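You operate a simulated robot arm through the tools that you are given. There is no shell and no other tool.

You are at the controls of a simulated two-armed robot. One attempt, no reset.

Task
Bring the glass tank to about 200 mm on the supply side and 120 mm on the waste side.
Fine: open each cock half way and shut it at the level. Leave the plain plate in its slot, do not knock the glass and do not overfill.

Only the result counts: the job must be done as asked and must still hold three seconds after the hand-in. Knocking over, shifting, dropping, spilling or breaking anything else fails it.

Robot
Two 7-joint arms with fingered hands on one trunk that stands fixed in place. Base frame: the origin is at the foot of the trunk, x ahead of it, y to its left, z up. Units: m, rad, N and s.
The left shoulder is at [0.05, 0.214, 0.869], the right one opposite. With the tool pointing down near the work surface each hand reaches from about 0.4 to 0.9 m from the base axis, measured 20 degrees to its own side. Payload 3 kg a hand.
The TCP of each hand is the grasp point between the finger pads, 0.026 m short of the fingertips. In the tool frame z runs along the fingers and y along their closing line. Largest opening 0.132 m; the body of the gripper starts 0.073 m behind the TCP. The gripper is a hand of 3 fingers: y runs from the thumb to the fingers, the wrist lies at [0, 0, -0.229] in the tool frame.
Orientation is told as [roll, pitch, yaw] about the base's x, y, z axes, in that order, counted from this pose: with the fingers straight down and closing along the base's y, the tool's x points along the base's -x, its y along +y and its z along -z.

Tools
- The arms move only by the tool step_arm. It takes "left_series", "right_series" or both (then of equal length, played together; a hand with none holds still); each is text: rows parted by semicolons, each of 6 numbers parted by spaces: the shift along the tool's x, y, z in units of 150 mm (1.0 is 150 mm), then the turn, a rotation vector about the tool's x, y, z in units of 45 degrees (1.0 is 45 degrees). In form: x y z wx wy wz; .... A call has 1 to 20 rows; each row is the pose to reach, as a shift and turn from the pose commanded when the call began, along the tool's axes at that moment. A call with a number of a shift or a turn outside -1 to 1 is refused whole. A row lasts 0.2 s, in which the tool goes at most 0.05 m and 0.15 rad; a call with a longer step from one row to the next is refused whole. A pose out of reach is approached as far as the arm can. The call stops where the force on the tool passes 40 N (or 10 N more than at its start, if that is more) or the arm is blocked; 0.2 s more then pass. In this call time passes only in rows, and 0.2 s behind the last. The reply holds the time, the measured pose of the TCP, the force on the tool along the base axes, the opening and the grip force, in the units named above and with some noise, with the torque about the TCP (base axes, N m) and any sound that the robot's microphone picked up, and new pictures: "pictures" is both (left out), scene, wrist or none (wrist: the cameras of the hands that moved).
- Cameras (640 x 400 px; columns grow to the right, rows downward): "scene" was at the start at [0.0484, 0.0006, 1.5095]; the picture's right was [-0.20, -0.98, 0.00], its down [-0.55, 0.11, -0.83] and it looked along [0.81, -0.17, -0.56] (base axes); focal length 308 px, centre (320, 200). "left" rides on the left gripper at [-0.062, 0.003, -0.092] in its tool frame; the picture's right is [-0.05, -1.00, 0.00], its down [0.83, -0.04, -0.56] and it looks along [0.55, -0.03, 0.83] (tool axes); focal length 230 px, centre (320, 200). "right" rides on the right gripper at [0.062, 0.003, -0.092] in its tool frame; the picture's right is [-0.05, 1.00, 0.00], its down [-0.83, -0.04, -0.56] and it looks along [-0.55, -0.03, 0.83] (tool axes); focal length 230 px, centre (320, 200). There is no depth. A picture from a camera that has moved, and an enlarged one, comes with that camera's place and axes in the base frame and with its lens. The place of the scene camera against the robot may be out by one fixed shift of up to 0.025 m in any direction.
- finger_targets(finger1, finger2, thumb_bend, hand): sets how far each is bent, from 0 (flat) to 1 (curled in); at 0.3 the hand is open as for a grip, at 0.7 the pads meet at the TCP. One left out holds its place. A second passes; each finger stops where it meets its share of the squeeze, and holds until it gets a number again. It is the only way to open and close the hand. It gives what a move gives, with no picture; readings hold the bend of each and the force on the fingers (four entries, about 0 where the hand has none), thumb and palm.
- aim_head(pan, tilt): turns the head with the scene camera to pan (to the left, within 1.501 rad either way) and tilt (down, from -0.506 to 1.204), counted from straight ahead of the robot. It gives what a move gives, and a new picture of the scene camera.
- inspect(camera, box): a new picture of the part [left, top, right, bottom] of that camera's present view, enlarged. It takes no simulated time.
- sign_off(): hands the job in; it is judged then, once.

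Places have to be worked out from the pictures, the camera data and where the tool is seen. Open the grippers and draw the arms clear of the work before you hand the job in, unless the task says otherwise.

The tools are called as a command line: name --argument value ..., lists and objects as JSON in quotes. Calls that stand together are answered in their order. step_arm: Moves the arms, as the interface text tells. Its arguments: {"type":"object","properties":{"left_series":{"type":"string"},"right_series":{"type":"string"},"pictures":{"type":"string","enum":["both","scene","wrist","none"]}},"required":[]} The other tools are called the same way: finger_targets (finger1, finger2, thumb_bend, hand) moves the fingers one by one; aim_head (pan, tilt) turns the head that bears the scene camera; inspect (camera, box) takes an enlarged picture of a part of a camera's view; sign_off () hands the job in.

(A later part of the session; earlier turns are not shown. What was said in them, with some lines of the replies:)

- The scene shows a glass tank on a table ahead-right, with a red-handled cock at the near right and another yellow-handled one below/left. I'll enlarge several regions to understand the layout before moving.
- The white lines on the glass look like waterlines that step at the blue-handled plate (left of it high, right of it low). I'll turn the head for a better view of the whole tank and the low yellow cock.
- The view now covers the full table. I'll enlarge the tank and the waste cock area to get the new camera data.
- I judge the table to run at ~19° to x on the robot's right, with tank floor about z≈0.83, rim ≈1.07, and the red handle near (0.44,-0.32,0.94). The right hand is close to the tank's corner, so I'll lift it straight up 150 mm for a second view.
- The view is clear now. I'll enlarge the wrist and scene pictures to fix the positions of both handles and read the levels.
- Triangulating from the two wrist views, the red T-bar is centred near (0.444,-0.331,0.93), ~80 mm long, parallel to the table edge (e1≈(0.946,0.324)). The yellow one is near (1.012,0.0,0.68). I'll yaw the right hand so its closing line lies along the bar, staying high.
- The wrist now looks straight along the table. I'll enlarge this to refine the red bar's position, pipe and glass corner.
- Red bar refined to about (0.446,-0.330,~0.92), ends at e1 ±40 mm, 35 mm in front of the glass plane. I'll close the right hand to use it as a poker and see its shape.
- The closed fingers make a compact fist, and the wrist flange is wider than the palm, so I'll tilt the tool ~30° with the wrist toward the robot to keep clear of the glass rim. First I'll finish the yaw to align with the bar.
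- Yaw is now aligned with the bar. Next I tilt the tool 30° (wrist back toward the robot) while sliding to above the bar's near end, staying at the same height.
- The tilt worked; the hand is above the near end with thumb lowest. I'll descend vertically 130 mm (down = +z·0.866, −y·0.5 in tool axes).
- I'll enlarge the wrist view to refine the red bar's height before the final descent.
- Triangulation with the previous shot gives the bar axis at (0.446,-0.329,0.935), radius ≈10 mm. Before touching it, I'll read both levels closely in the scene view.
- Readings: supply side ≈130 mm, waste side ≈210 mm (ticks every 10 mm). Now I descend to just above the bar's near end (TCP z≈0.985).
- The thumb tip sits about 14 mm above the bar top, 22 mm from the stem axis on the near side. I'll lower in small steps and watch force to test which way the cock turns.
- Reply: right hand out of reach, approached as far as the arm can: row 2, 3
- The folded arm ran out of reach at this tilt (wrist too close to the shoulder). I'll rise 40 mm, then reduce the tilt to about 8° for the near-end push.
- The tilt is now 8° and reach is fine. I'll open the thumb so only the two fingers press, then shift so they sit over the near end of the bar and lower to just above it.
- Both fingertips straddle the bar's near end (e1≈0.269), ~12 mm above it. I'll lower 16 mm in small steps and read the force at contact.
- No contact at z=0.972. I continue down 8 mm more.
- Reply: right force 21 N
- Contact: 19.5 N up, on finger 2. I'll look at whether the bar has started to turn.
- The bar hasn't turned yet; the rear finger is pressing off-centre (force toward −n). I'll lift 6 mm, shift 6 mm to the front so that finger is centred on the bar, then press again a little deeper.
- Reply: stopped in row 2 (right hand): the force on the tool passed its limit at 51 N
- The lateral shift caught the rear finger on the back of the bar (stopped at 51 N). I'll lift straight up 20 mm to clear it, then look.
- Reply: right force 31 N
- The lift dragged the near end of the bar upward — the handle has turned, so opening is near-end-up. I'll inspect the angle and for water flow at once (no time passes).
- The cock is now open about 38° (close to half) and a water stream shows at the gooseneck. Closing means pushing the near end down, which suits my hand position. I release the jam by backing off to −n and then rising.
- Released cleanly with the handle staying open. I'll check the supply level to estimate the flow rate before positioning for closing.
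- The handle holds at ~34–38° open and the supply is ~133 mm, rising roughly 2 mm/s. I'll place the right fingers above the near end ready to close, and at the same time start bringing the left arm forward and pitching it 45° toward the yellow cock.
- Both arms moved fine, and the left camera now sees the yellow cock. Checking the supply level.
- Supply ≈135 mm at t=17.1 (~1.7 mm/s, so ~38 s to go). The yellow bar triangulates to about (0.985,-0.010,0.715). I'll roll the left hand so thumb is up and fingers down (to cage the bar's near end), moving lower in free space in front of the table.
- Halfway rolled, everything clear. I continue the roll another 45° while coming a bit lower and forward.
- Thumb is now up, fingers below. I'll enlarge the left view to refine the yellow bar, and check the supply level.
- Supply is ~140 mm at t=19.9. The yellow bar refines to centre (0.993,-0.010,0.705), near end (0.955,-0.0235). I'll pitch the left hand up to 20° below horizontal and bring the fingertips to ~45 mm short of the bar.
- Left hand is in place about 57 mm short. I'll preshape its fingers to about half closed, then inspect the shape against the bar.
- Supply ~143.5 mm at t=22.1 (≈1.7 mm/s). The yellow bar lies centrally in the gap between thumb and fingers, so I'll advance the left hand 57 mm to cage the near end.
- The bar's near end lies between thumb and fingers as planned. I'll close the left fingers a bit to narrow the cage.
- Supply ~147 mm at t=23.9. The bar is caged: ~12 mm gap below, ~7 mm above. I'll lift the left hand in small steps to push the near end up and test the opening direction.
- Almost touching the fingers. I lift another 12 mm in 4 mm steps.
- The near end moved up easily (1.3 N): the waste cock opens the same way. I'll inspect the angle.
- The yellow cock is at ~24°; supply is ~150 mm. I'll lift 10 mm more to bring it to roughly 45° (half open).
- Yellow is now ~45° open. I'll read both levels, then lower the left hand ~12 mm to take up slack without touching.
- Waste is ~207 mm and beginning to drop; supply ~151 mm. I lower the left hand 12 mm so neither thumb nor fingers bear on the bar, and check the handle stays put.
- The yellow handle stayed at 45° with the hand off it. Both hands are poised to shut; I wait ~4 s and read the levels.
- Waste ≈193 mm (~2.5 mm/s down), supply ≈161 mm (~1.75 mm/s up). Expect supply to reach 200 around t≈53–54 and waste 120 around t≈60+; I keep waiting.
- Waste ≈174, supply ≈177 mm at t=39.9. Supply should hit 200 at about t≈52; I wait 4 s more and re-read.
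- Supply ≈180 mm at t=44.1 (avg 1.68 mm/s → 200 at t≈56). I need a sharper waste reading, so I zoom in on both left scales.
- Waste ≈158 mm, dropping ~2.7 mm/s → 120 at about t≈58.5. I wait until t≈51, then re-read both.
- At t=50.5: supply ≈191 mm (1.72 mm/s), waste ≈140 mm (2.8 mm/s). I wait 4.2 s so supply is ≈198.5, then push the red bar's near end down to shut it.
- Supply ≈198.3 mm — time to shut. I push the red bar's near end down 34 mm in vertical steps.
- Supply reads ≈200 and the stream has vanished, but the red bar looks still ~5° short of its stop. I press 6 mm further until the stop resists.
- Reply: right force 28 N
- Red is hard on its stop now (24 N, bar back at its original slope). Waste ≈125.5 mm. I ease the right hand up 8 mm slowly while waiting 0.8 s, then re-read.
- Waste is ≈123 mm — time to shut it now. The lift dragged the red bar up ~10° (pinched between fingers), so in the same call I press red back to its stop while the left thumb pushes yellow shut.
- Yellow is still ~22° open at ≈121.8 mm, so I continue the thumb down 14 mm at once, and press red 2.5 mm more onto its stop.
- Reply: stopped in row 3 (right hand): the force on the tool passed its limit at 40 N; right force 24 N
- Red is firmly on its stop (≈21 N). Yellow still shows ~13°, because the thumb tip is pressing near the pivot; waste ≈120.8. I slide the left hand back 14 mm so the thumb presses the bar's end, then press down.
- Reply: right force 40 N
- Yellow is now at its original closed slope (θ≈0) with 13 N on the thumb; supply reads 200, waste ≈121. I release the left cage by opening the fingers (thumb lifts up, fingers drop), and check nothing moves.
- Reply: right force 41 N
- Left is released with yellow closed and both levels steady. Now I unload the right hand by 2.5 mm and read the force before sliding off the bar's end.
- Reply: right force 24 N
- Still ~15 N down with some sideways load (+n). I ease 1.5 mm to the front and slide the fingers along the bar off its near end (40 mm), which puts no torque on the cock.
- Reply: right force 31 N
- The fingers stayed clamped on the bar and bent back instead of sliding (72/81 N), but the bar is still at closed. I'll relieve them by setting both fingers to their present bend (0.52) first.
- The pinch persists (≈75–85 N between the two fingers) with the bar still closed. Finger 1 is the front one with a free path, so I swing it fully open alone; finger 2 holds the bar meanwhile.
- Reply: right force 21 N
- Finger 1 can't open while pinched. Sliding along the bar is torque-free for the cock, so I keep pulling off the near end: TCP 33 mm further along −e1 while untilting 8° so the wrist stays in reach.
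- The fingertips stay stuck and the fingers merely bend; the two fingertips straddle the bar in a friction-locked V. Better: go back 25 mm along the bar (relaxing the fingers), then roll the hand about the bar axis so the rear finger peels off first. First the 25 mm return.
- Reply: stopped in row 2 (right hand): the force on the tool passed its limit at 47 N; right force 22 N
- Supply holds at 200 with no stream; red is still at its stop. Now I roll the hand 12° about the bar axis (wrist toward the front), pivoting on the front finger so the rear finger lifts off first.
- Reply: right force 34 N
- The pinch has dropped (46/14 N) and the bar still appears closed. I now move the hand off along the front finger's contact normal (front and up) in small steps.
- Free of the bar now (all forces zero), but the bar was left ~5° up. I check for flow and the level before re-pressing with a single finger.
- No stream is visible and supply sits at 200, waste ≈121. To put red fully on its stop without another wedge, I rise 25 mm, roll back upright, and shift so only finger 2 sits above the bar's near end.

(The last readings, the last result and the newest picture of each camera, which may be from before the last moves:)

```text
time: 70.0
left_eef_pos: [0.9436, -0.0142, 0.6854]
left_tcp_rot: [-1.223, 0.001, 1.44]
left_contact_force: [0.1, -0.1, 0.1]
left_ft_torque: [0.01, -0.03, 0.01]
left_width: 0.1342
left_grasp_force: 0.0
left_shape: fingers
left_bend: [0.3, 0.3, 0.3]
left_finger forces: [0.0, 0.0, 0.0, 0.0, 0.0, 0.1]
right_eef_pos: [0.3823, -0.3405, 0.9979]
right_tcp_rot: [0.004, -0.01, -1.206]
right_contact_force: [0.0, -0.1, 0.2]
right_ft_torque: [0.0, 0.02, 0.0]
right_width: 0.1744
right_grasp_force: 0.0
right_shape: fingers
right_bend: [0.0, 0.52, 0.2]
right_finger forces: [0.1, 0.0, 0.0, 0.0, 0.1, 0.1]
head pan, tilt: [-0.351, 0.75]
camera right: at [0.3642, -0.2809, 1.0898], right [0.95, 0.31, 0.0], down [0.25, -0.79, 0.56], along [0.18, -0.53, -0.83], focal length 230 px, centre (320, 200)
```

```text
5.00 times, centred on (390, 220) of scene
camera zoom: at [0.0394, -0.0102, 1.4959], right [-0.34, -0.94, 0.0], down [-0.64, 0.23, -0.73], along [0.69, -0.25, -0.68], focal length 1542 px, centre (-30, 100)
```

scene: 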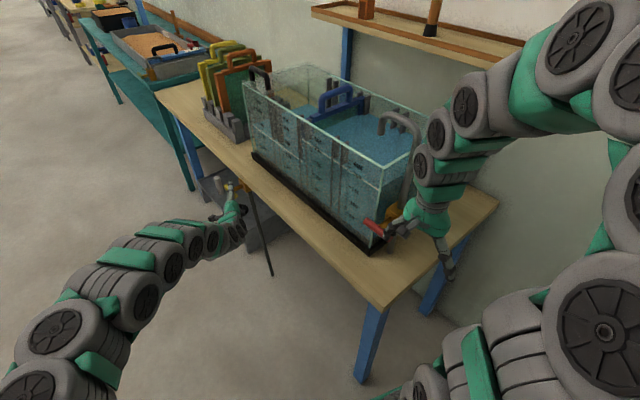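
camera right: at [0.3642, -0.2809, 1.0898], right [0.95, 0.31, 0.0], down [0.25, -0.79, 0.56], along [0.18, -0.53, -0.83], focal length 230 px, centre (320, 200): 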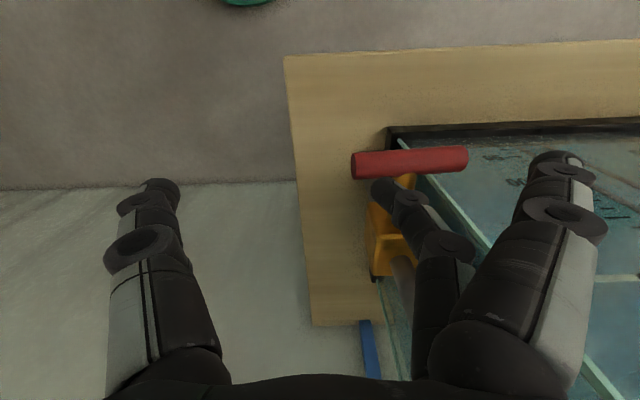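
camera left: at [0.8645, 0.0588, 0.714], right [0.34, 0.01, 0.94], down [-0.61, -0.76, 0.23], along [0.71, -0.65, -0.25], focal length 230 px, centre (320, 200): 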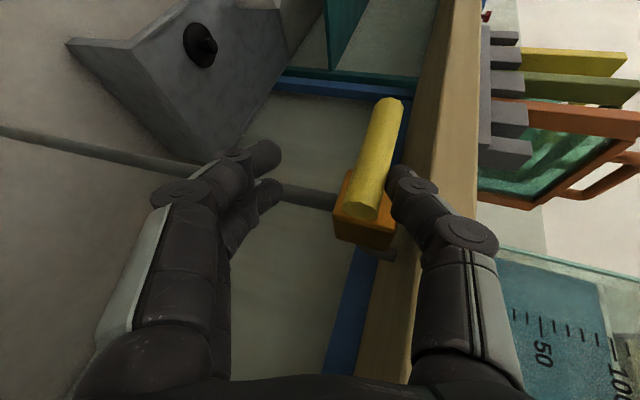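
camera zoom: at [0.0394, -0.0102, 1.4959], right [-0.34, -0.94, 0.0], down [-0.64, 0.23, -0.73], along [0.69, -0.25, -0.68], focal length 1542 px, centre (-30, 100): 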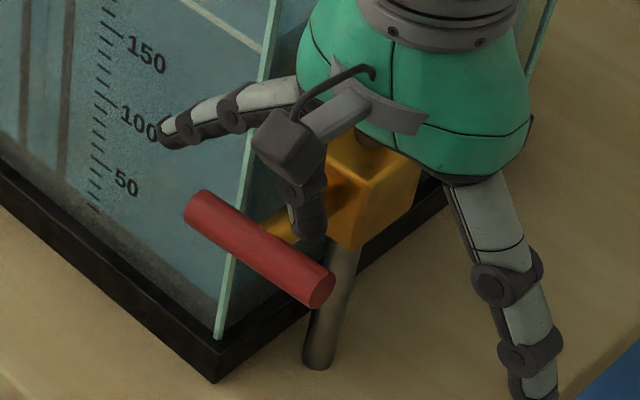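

Finger 2 is lined up over the near end (within ~3 mm). I press straight down with it alone, 26 mm in decreasing steps.

step_arm --right_series "-0.013 0 0.06 0 0 0; -0.013 0 0.107 0 0 0; -0.013 0 0.133 0 0 0; -0.013 0 0.153 0 0 0; -0.013 0 0.173 0 0 0" --pictures "wrist"

inspect --camera "right" --box '[280, 60, 560, 240]'

inspect --camera "scene" --box '[340, 180, 440, 260]'

```text
time: 71.2
left_eef_pos: [0.9439, -0.0133, 0.6846]
left_tcp_rot: [-1.224, 0.0, 1.44]
left_contact_force: [0.1, -0.2, -0.2]
left_ft_torque: [0.02, -0.02, 0.0]
left_width: 0.1337
left_grasp_force: 0.0
left_shape: fingers
left_bend: [0.3, 0.3, 0.3]
left_finger forces: [0.0, 0.0, 0.1, 0.0, 0.0, 0.0]
right_eef_pos: [0.3866, -0.3426, 0.9748]
right_tcp_rot: [0.01, -0.013, -1.204]
right_contact_force: [-2.8, 7.3, 28.8]
right_ft_torque: [0.37, -1.02, 0.34]
right_width: 0.1743
right_grasp_force: 14.1
right_shape: fingers
right_bend: [0.0, 0.61, 0.2]
right_finger forces: [0.1, 28.9, 0.1, 0.0, 0.0, 0.0]
head pan, tilt: [-0.351, 0.75]
stopped in row 5 (right hand): the force on the tool passed its limit at 42 N (the readings are from after the stop); the commanded pose is now the measured one
camera right: at [0.3663, -0.283, 1.0661], right [0.95, 0.31, 0.01], down [0.25, -0.79, 0.56], along [0.18, -0.53, -0.83], focal length 230 px, centre (320, 200)
```

right: 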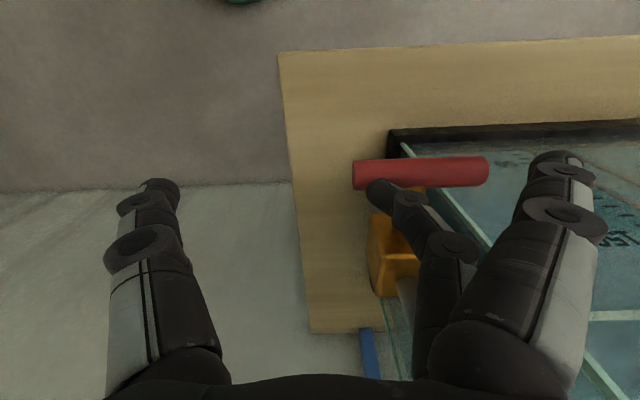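

```text
2.22 times, centred on (420, 150) of right
camera zoom: at [0.3663, -0.283, 1.0661], right [0.95, 0.31, 0.01], down [0.25, -0.79, 0.56], along [0.18, -0.53, -0.83], focal length 511 px, centre (98, 311)
```

zoom: 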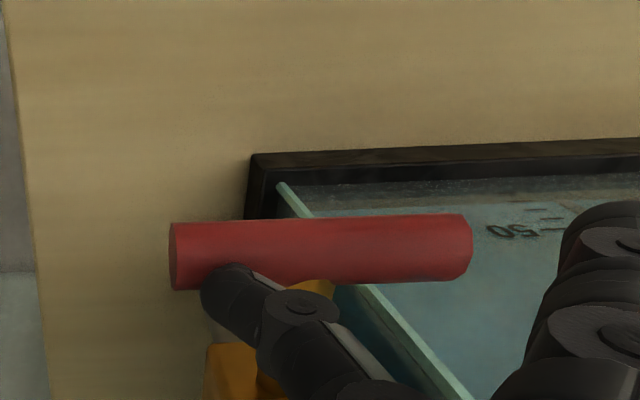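

```text
5.00 times, centred on (390, 220) of scene
camera zoom: at [0.0391, -0.0098, 1.4959], right [-0.34, -0.94, 0.0], down [-0.64, 0.23, -0.73], along [0.69, -0.25, -0.68], focal length 1542 px, centre (-30, 100)
```

zoom: 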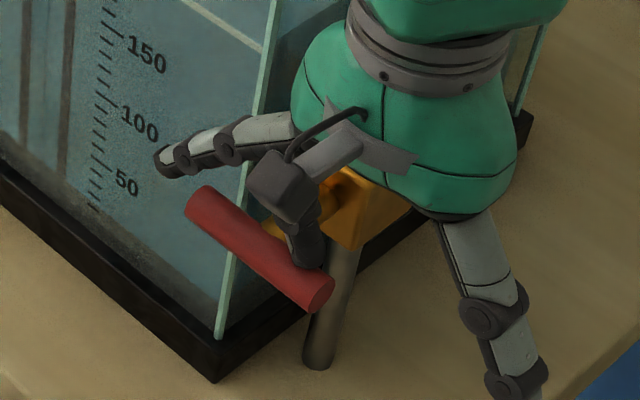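

Red is hard on its stop (42 N, no further motion) with one finger on top. I lift straight up in small steps to leave the bar in place.

step_arm --right_series "0 0 -0.02 0 0 0; 0 0 -0.053 0 0 0; 0 0 -0.12 0 0 0; 0 0 -0.2 0 0 0" --pictures "wrist"

inspect --camera "right" --box '[280, 60, 560, 240]'

inspect --camera "scene" --box '[350, 190, 430, 260]'

```text
time: 72.2
left_eef_pos: [0.9443, -0.0144, 0.685]
left_tcp_rot: [-1.225, 0.0, 1.439]
left_contact_force: [0.2, 0.2, -1.1]
left_ft_torque: [-0.02, -0.06, 0.01]
left_width: 0.1341
left_grasp_force: 0.1
left_shape: fingers
left_bend: [0.3, 0.3, 0.3]
left_finger forces: [0.0, 0.1, 0.0, 0.0, 0.0, 0.0]
right_eef_pos: [0.3866, -0.3448, 1.0052]
right_tcp_rot: [0.008, -0.013, -1.204]
right_contact_force: [1.0, 0.1, -0.4]
right_ft_torque: [0.01, -0.01, -0.01]
right_width: 0.1743
right_grasp_force: 0.1
right_shape: fingers
right_bend: [0.0, 0.52, 0.2]
right_finger forces: [0.0, 0.1, 0.0, 0.0, 0.0, 0.1]
head pan, tilt: [-0.351, 0.75]
camera right: at [0.3666, -0.2842, 1.0949], right [0.95, 0.31, 0.01], down [0.25, -0.79, 0.56], along [0.18, -0.54, -0.83], focal length 230 px, centre (320, 200)
```

right: 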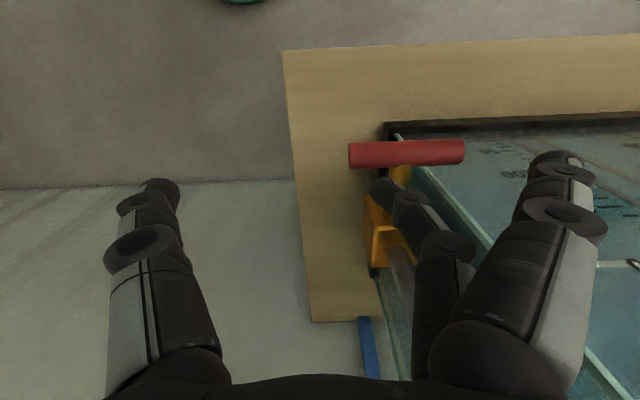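

```text
2.22 times, centred on (420, 150) of right
camera zoom: at [0.3666, -0.2842, 1.0949], right [0.95, 0.31, 0.01], down [0.25, -0.79, 0.56], along [0.18, -0.54, -0.83], focal length 511 px, centre (98, 311)
```

zoom: 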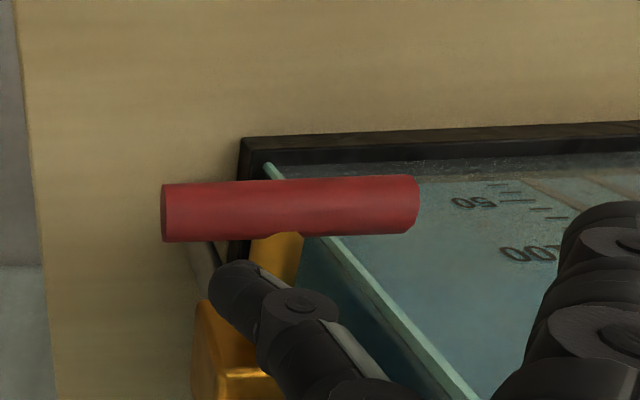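

```text
5.71 times, centred on (390, 225) of scene
camera zoom: at [0.0393, -0.0102, 1.4959], right [-0.34, -0.94, 0.0], down [-0.64, 0.23, -0.73], along [0.69, -0.25, -0.68], focal length 1762 px, centre (-80, 57)
```

zoom: 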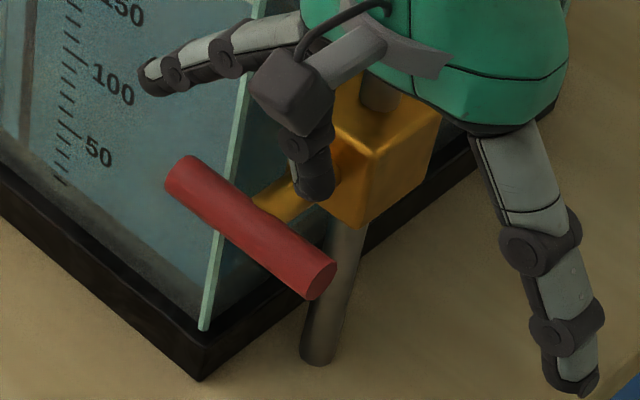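

The red bar stays at its original closed slope with the hand off it. I now withdraw both hands: the right straight up 150 mm, the left straight back along its fingers 150 mm.

step_arm --right_series "0 0 -0.2 0 0 0; 0 0 -0.4 0 0 0; 0 0 -0.6 0 0 0; 0 0 -0.8 0 0 0; 0 0 -1 0 0 0" --left_series "0 0 -0.2 0 0 0; 0 0 -0.4 0 0 0; 0 0 -0.6 0 0 0; 0 0 -0.8 0 0 0; 0 0 -1 0 0 0" --pictures "both"

inspect --camera "left" --box '[260, 60, 460, 240]'

inspect --camera "scene" --box '[310, 120, 440, 260]'

inspect --camera "scene" --box '[285, 110, 325, 160]'

inspect --camera "scene" --box '[350, 150, 390, 200]'

```text
time: 73.4
left_eef_pos: [0.8449, -0.0187, 0.7162]
left_tcp_rot: [-1.226, -0.003, 1.442]
left_contact_force: [-0.4, -1.0, 0.4]
left_ft_torque: [0.03, 0.03, -0.04]
left_width: 0.1339
left_grasp_force: 0.1
left_shape: fingers
left_bend: [0.3, 0.3, 0.3]
left_finger forces: [0.0, 0.0, 0.1, 0.0, 0.0, 0.0]
left hand out of reach, approached as far as the arm can: row 4, 5
right_eef_pos: [0.3847, -0.3415, 1.1546]
right_tcp_rot: [0.007, -0.01, -1.204]
right_contact_force: [0.7, 0.0, 0.5]
right_ft_torque: [0.0, -0.01, 0.01]
right_width: 0.1743
right_grasp_force: 0.0
right_shape: fingers
right_bend: [0.0, 0.52, 0.2]
right_finger forces: [0.1, 0.1, 0.0, 0.0, 0.0, 0.0]
head pan, tilt: [-0.351, 0.75]
camera right: at [0.3653, -0.2815, 1.2452], right [0.95, 0.31, 0.01], down [0.25, -0.79, 0.56], along [0.18, -0.53, -0.83], focal length 230 px, centre (320, 200)
camera left: at [0.7653, 0.054, 0.7438], right [0.34, 0.01, 0.94], down [-0.61, -0.76, 0.23], along [0.71, -0.65, -0.26], focal length 230 px, centre (320, 200)
```

scene: 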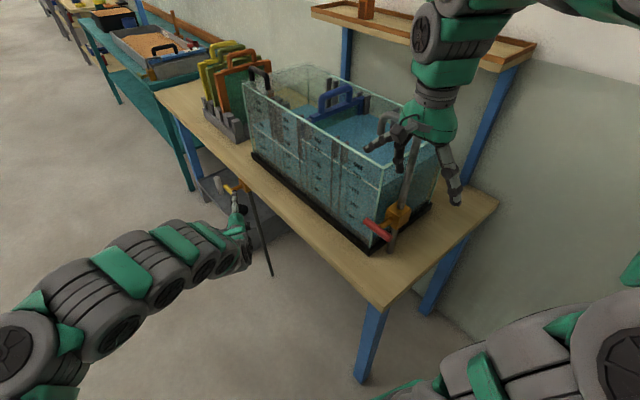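
right: 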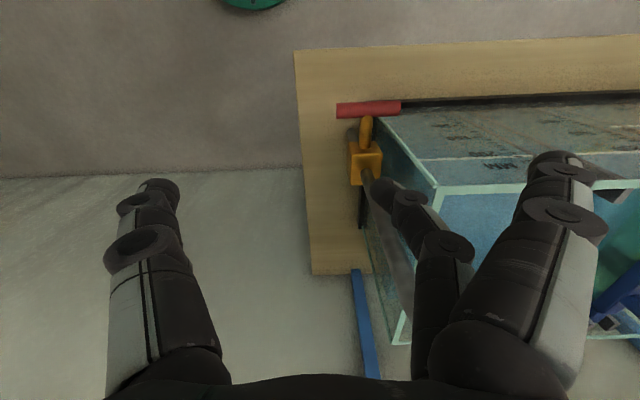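
left: 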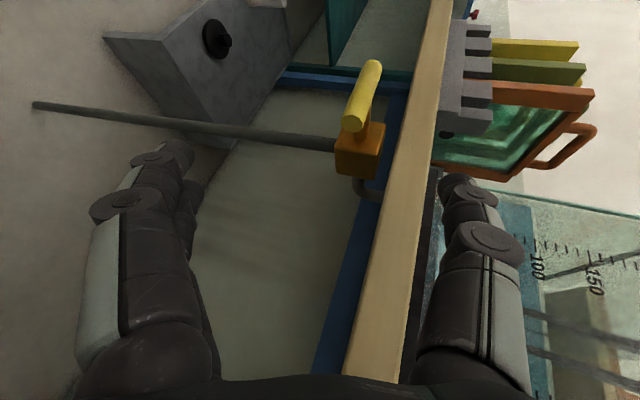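

```text
2.22 times, centred on (360, 150) of left
camera zoom: at [0.7653, 0.054, 0.7438], right [0.34, 0.01, 0.94], down [-0.61, -0.76, 0.23], along [0.71, -0.65, -0.26], focal length 511 px, centre (231, 311)
```

zoom: 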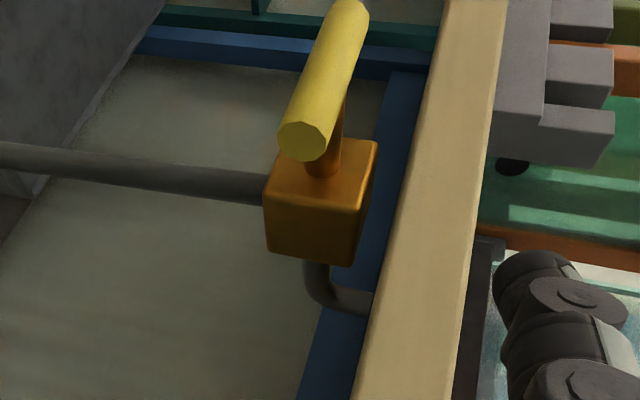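

```text
2.86 times, centred on (375, 190) of scene
camera zoom: at [0.0393, -0.0102, 1.4959], right [-0.34, -0.94, 0.0], down [-0.64, 0.23, -0.73], along [0.69, -0.25, -0.68], focal length 881 px, centre (163, 229)
```

zoom: 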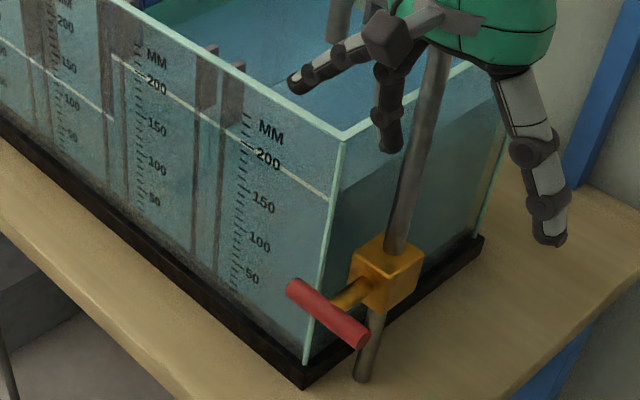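

```text
8.00 times, centred on (305, 135) of scene
camera zoom: at [0.0393, -0.0102, 1.4959], right [-0.34, -0.94, 0.0], down [-0.64, 0.23, -0.73], along [0.69, -0.25, -0.68], focal length 2467 px, centre (440, 720)
```

zoom: 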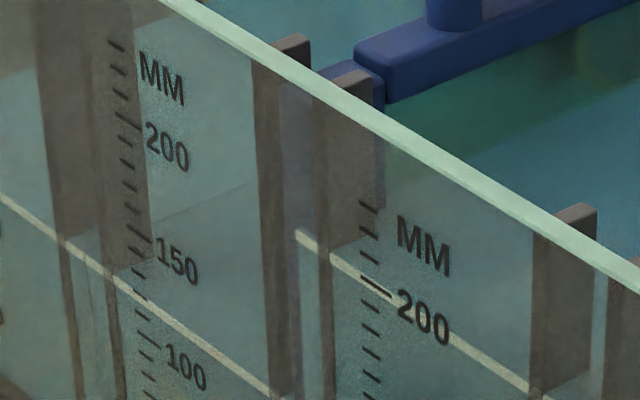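

```text
8.00 times, centred on (370, 175) of scene
camera zoom: at [0.0393, -0.0102, 1.4959], right [-0.34, -0.94, 0.0], down [-0.64, 0.23, -0.73], along [0.69, -0.25, -0.68], focal length 2467 px, centre (-80, 400)
```

zoom: 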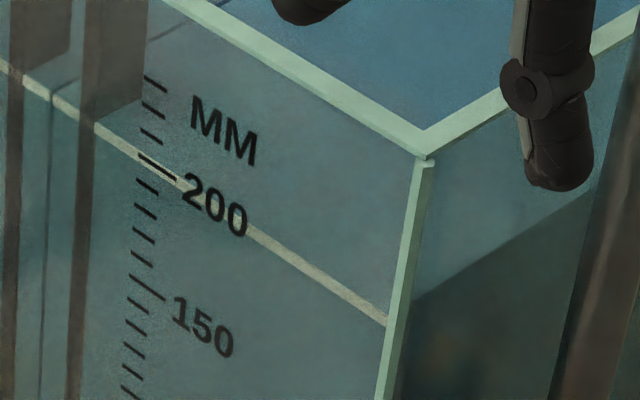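

Both handles are at their closed positions and hands are off. I zoom tightly on the waste waterline for an accurate reading.

inspect --camera "scene" --box '[275, 135, 299, 155]'

inspect --camera "scene" --box '[252, 110, 282, 150]'

inspect --camera "scene" --box '[318, 135, 342, 155]'

```text
16.00 times, centred on (287, 145) of scene
camera zoom: at [0.0393, -0.0102, 1.4959], right [-0.34, -0.94, 0.0], down [-0.64, 0.23, -0.73], along [0.69, -0.25, -0.68], focal length 4934 px, centre (848, 1080)
```

zoom: 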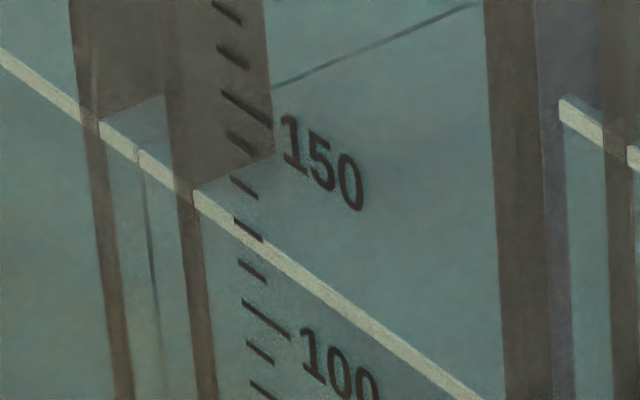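

```text
10.00 times, centred on (267, 130) of scene
camera zoom: at [0.0393, -0.0102, 1.4959], right [-0.34, -0.94, 0.0], down [-0.64, 0.23, -0.73], along [0.69, -0.25, -0.68], focal length 3083 px, centre (850, 900)
```

zoom: 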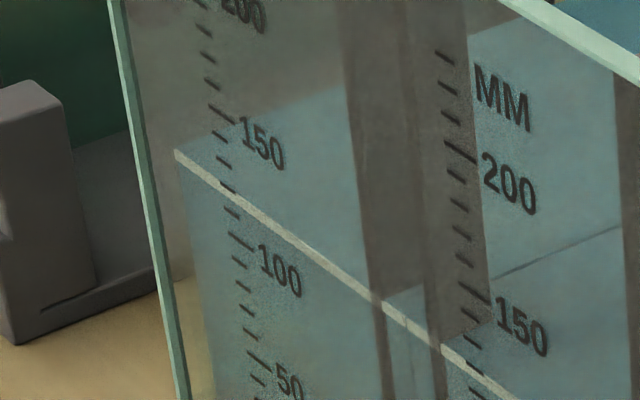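

```text
16.00 times, centred on (330, 145) of scene
camera zoom: at [0.0393, -0.0102, 1.4959], right [-0.34, -0.94, 0.0], down [-0.64, 0.23, -0.73], along [0.69, -0.25, -0.68], focal length 4934 px, centre (160, 1080)
```

zoom: 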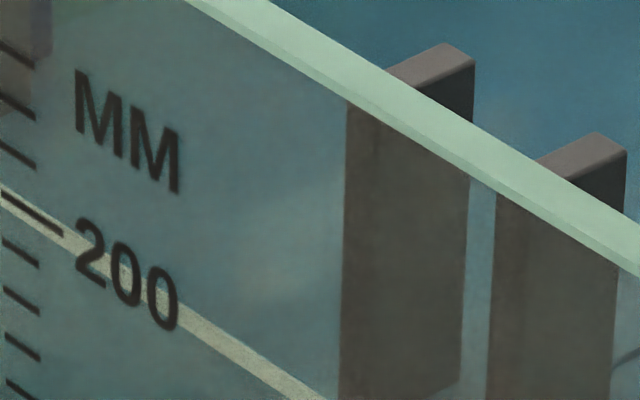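

Precise readings: waste ≈119.5–120 mm, supply ≈200 mm — both on target. I draw the left hand further away from the table (to +y) and raise the right hand another 100 mm.

step_arm --left_series "-0.15 0 0 0 0 0; -0.3 0 0 0 0 0; -0.45 0 0 0 0 0; -0.6 0 0 0 0 0; -0.75 0 0 0 0 0" --right_series "0 -0.02 -0.15 0 0 0; 0 -0.04 -0.3 0 0 0; 0 -0.06 -0.45 0 0 0; 0 -0.08 -0.6 0 0 0; 0 -0.1 -0.7 0 0 0" --pictures "both"

```text
time: 74.6
left_eef_pos: [0.8855, 0.0856, 0.7053]
left_tcp_rot: [-1.227, -0.001, 1.441]
left_contact_force: [0.5, -1.5, 0.7]
left_ft_torque: [0.02, 0.02, -0.04]
left_width: 0.134
left_grasp_force: 0.1
left_shape: fingers
left_bend: [0.3, 0.3, 0.3]
left_finger forces: [0.0, 0.0, 0.0, 0.1, 0.0, 0.0]
left hand out of reach, approached as far as the arm can: row 1, 2, 3, 4, 5
right_eef_pos: [0.3692, -0.3466, 1.2577]
right_tcp_rot: [0.007, -0.01, -1.206]
right_contact_force: [1.4, 0.8, -0.4]
right_ft_torque: [-0.02, 0.01, 0.02]
right_width: 0.1743
right_grasp_force: 0.1
right_shape: fingers
right_bend: [0.0, 0.52, 0.2]
right_finger forces: [0.0, 0.0, 0.1, 0.0, 0.1, 0.1]
head pan, tilt: [-0.351, 0.75]
camera right: at [0.3502, -0.2862, 1.3493], right [0.95, 0.31, 0.01], down [0.25, -0.79, 0.56], along [0.18, -0.53, -0.83], focal length 230 px, centre (320, 200)
camera left: at [0.8064, 0.1579, 0.7342], right [0.34, 0.01, 0.94], down [-0.61, -0.76, 0.23], along [0.71, -0.65, -0.26], focal length 230 px, centre (320, 200)
```

scene: 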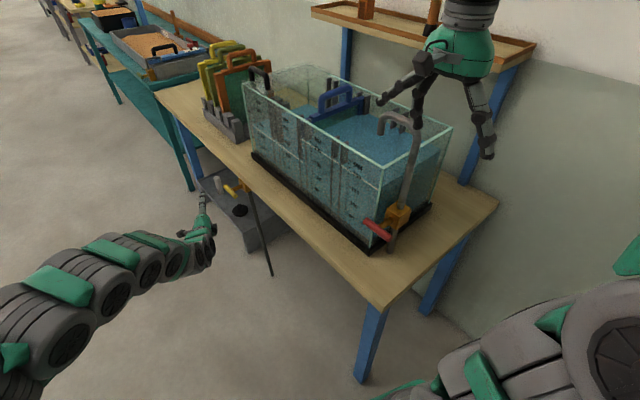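
right: 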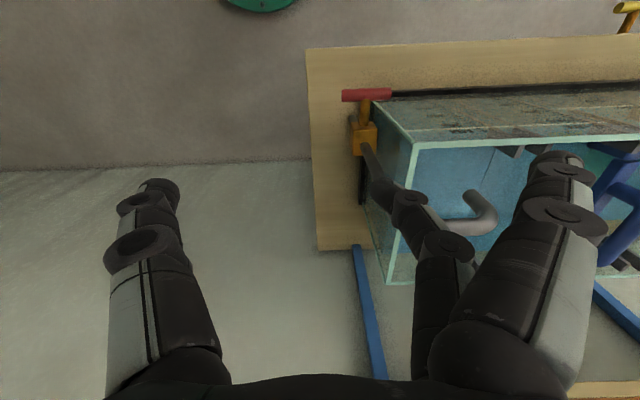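
left: 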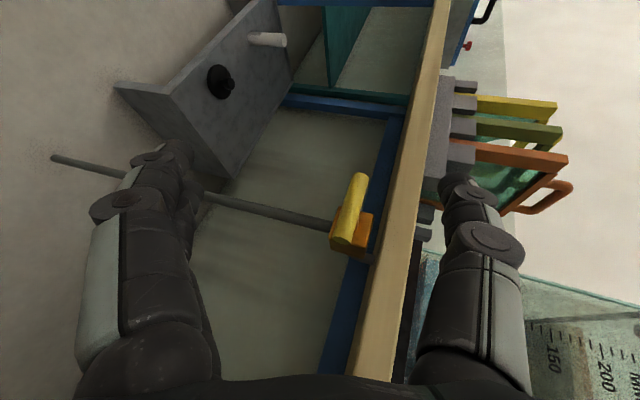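

Both hands are clear of the handles. I raise and unpitch the left arm to a reachable free pose, then open the right hand's fingers fully.

step_arm --left_series "0 -0.1 -0.036 -0.111 0 0; 0 -0.2 -0.073 -0.222 0 0; 0 -0.3 -0.109 -0.334 0 0; 0 -0.4 -0.146 -0.445 0 0; 0 -0.5 -0.182 -0.556 0 0" --pictures "scene"

finger_targets --hand "right" --finger1 0.3 --finger2 0.3 --thumb_bend 0.3

inspect --camera "scene" --box '[180, 60, 460, 260]'

inspect --camera "scene" --box '[275, 135, 299, 155]'

inspect --camera "scene" --box '[318, 135, 342, 155]'

inspect --camera "scene" --box '[200, 160, 280, 230]'

inspect --camera "scene" --box '[350, 190, 430, 260]'

```text
time: 75.8
left_eef_pos: [0.8825, 0.0868, 0.7845]
left_tcp_rot: [-0.786, 0.001, 1.441]
left_contact_force: [-0.2, 0.2, 0.7]
left_ft_torque: [-0.01, 0.0, 0.0]
left_width: 0.1345
left_grasp_force: 0.0
left_shape: fingers
left_bend: [0.3, 0.3, 0.3]
left_finger forces: [0.0, 0.1, 0.0, 0.1, 0.0, 0.1]
left hand out of reach, approached as far as the arm can: row 1, 2
right_eef_pos: [0.3693, -0.3448, 1.2569]
right_tcp_rot: [0.007, -0.009, -1.204]
right_contact_force: [-0.5, 0.0, 0.2]
right_ft_torque: [-0.02, -0.03, 0.05]
right_width: 0.1742
right_grasp_force: 0.1
right_shape: fingers
right_bend: [0.0, 0.52, 0.2]
right_finger forces: [0.0, 0.1, 0.0, 0.1, 0.1, 0.1]
head pan, tilt: [-0.351, 0.75]
```

scene: 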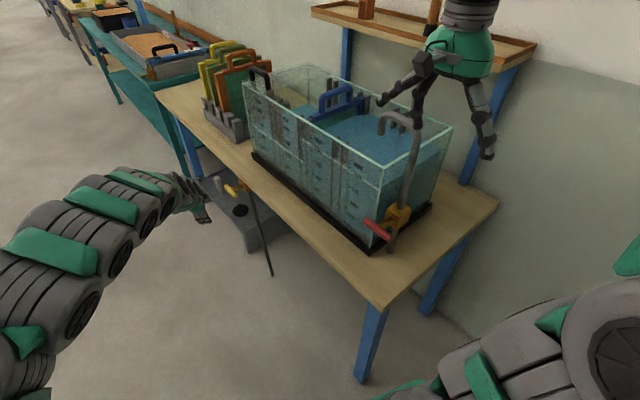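

```text
time: 76.8
left_eef_pos: [0.8837, 0.0854, 0.785]
left_tcp_rot: [-0.788, -0.001, 1.439]
left_contact_force: [0.7, 0.0, 0.0]
left_ft_torque: [0.01, 0.01, -0.02]
left_width: 0.1343
left_grasp_force: 0.0
left_shape: fingers
left_bend: [0.3, 0.3, 0.3]
left_finger forces: [0.0, 0.1, 0.1, 0.1, 0.1, 0.0]
right_eef_pos: [0.3704, -0.3457, 1.2582]
right_tcp_rot: [0.005, -0.01, -1.203]
right_contact_force: [0.2, -0.6, -0.2]
right_ft_torque: [-0.01, -0.01, 0.03]
right_width: 0.1353
right_grasp_force: 0.0
right_shape: fingers
right_bend: [0.3, 0.3, 0.3]
right_finger forces: [0.0, 0.0, 0.0, 0.0, 0.0, 0.0]
head pan, tilt: [-0.351, 0.75]
```

```text
2.00 times, centred on (320, 160) of scene
camera zoom: at [0.0393, -0.0102, 1.4959], right [-0.34, -0.94, 0.0], down [-0.64, 0.23, -0.73], along [0.69, -0.25, -0.68], focal length 617 px, centre (320, 280)
```

zoom: 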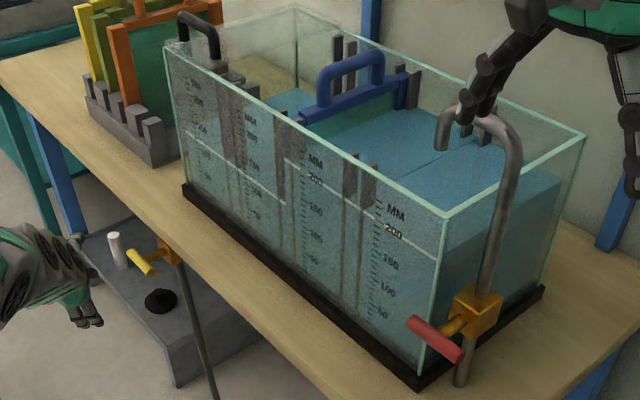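

```text
16.00 times, centred on (287, 145) of scene
camera zoom: at [0.0393, -0.0102, 1.4959], right [-0.34, -0.94, 0.0], down [-0.64, 0.23, -0.73], along [0.69, -0.25, -0.68], focal length 4934 px, centre (848, 1080)
```

zoom: 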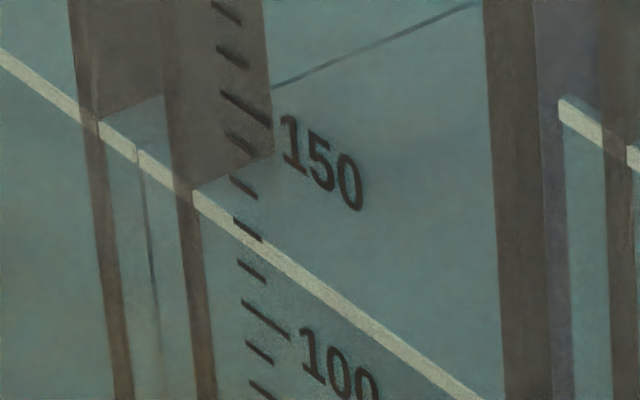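

```text
16.00 times, centred on (330, 145) of scene
camera zoom: at [0.0393, -0.0102, 1.4959], right [-0.34, -0.94, 0.0], down [-0.64, 0.23, -0.73], along [0.69, -0.25, -0.68], focal length 4934 px, centre (160, 1080)
```

zoom: 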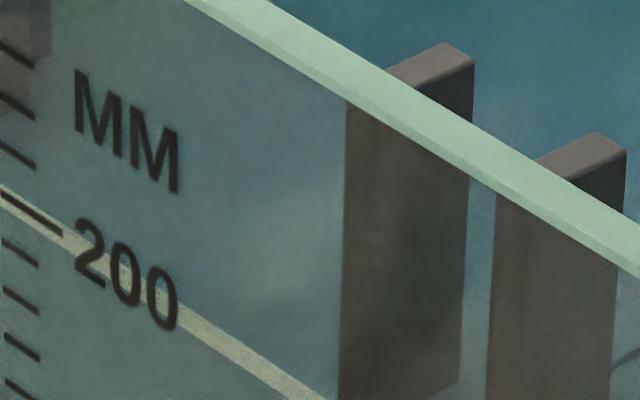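

```text
5.71 times, centred on (240, 195) of scene
camera zoom: at [0.0393, -0.0102, 1.4959], right [-0.34, -0.94, 0.0], down [-0.64, 0.23, -0.73], along [0.69, -0.25, -0.68], focal length 1762 px, centre (777, 229)
```

zoom: 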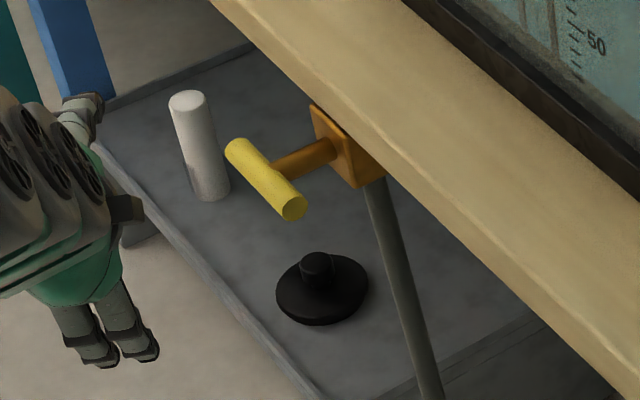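

```text
5.71 times, centred on (390, 225) of scene
camera zoom: at [0.0393, -0.0102, 1.4959], right [-0.34, -0.94, 0.0], down [-0.64, 0.23, -0.73], along [0.69, -0.25, -0.68], focal length 1762 px, centre (-80, 57)
```

zoom: 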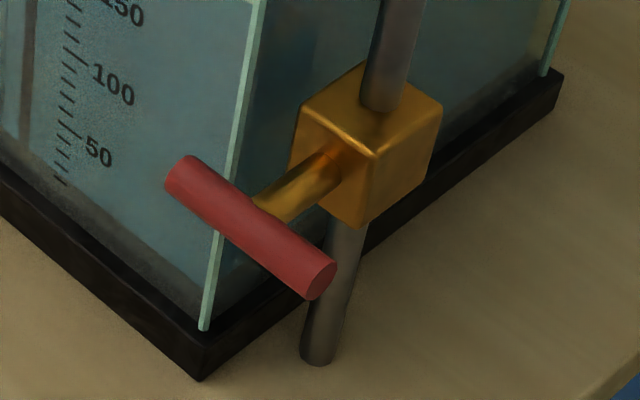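

Both levels are steady (supply ≈200 mm, waste ≈120 mm). Both cocks sit at their closed positions, the blue plate is in its slot, the grippers are open and both arms are clear. I hand the job in.

sign_off

```text
The job is handed in.
```

The tank is at about 200 mm on the supply side and about 120 mm on the waste side, and I have handed the job in. Both cocks are shut and both levels had stopped changing when I signed off. I don't have the judged result.

| | Supply side (red cock) | Waste side (yellow cock) |
|---|---|---|
| **Start level** | about 130 mm | about 210 mm |
| **Final level** | about 200 mm | about 119.5–120 mm |
| **Cock opening** | about 34–38° | about 45° |

- **Red cock opening:** It opened by accident while I was testing which way it turned. It ended up a little under half way, and I left it there.
- **Closing the red cock:** The right hand's two fingers jammed on the handle and were hard to free. Lifting them dragged the handle up to about 10° at one point and left it about 5° open at another. I then pressed it back onto its stop with one finger. The supply level stayed at 200 mm, and no stream was visible whenever I checked the outlet.
- **Forces:** Several moves on the red handle stopped at the force limit, the highest at 51 N. All of these were on the handle.
- **Other conditions:** I saw no contact with the glass and no spill. The blue plate is still in its slot. Both hands are open and clear of the work.
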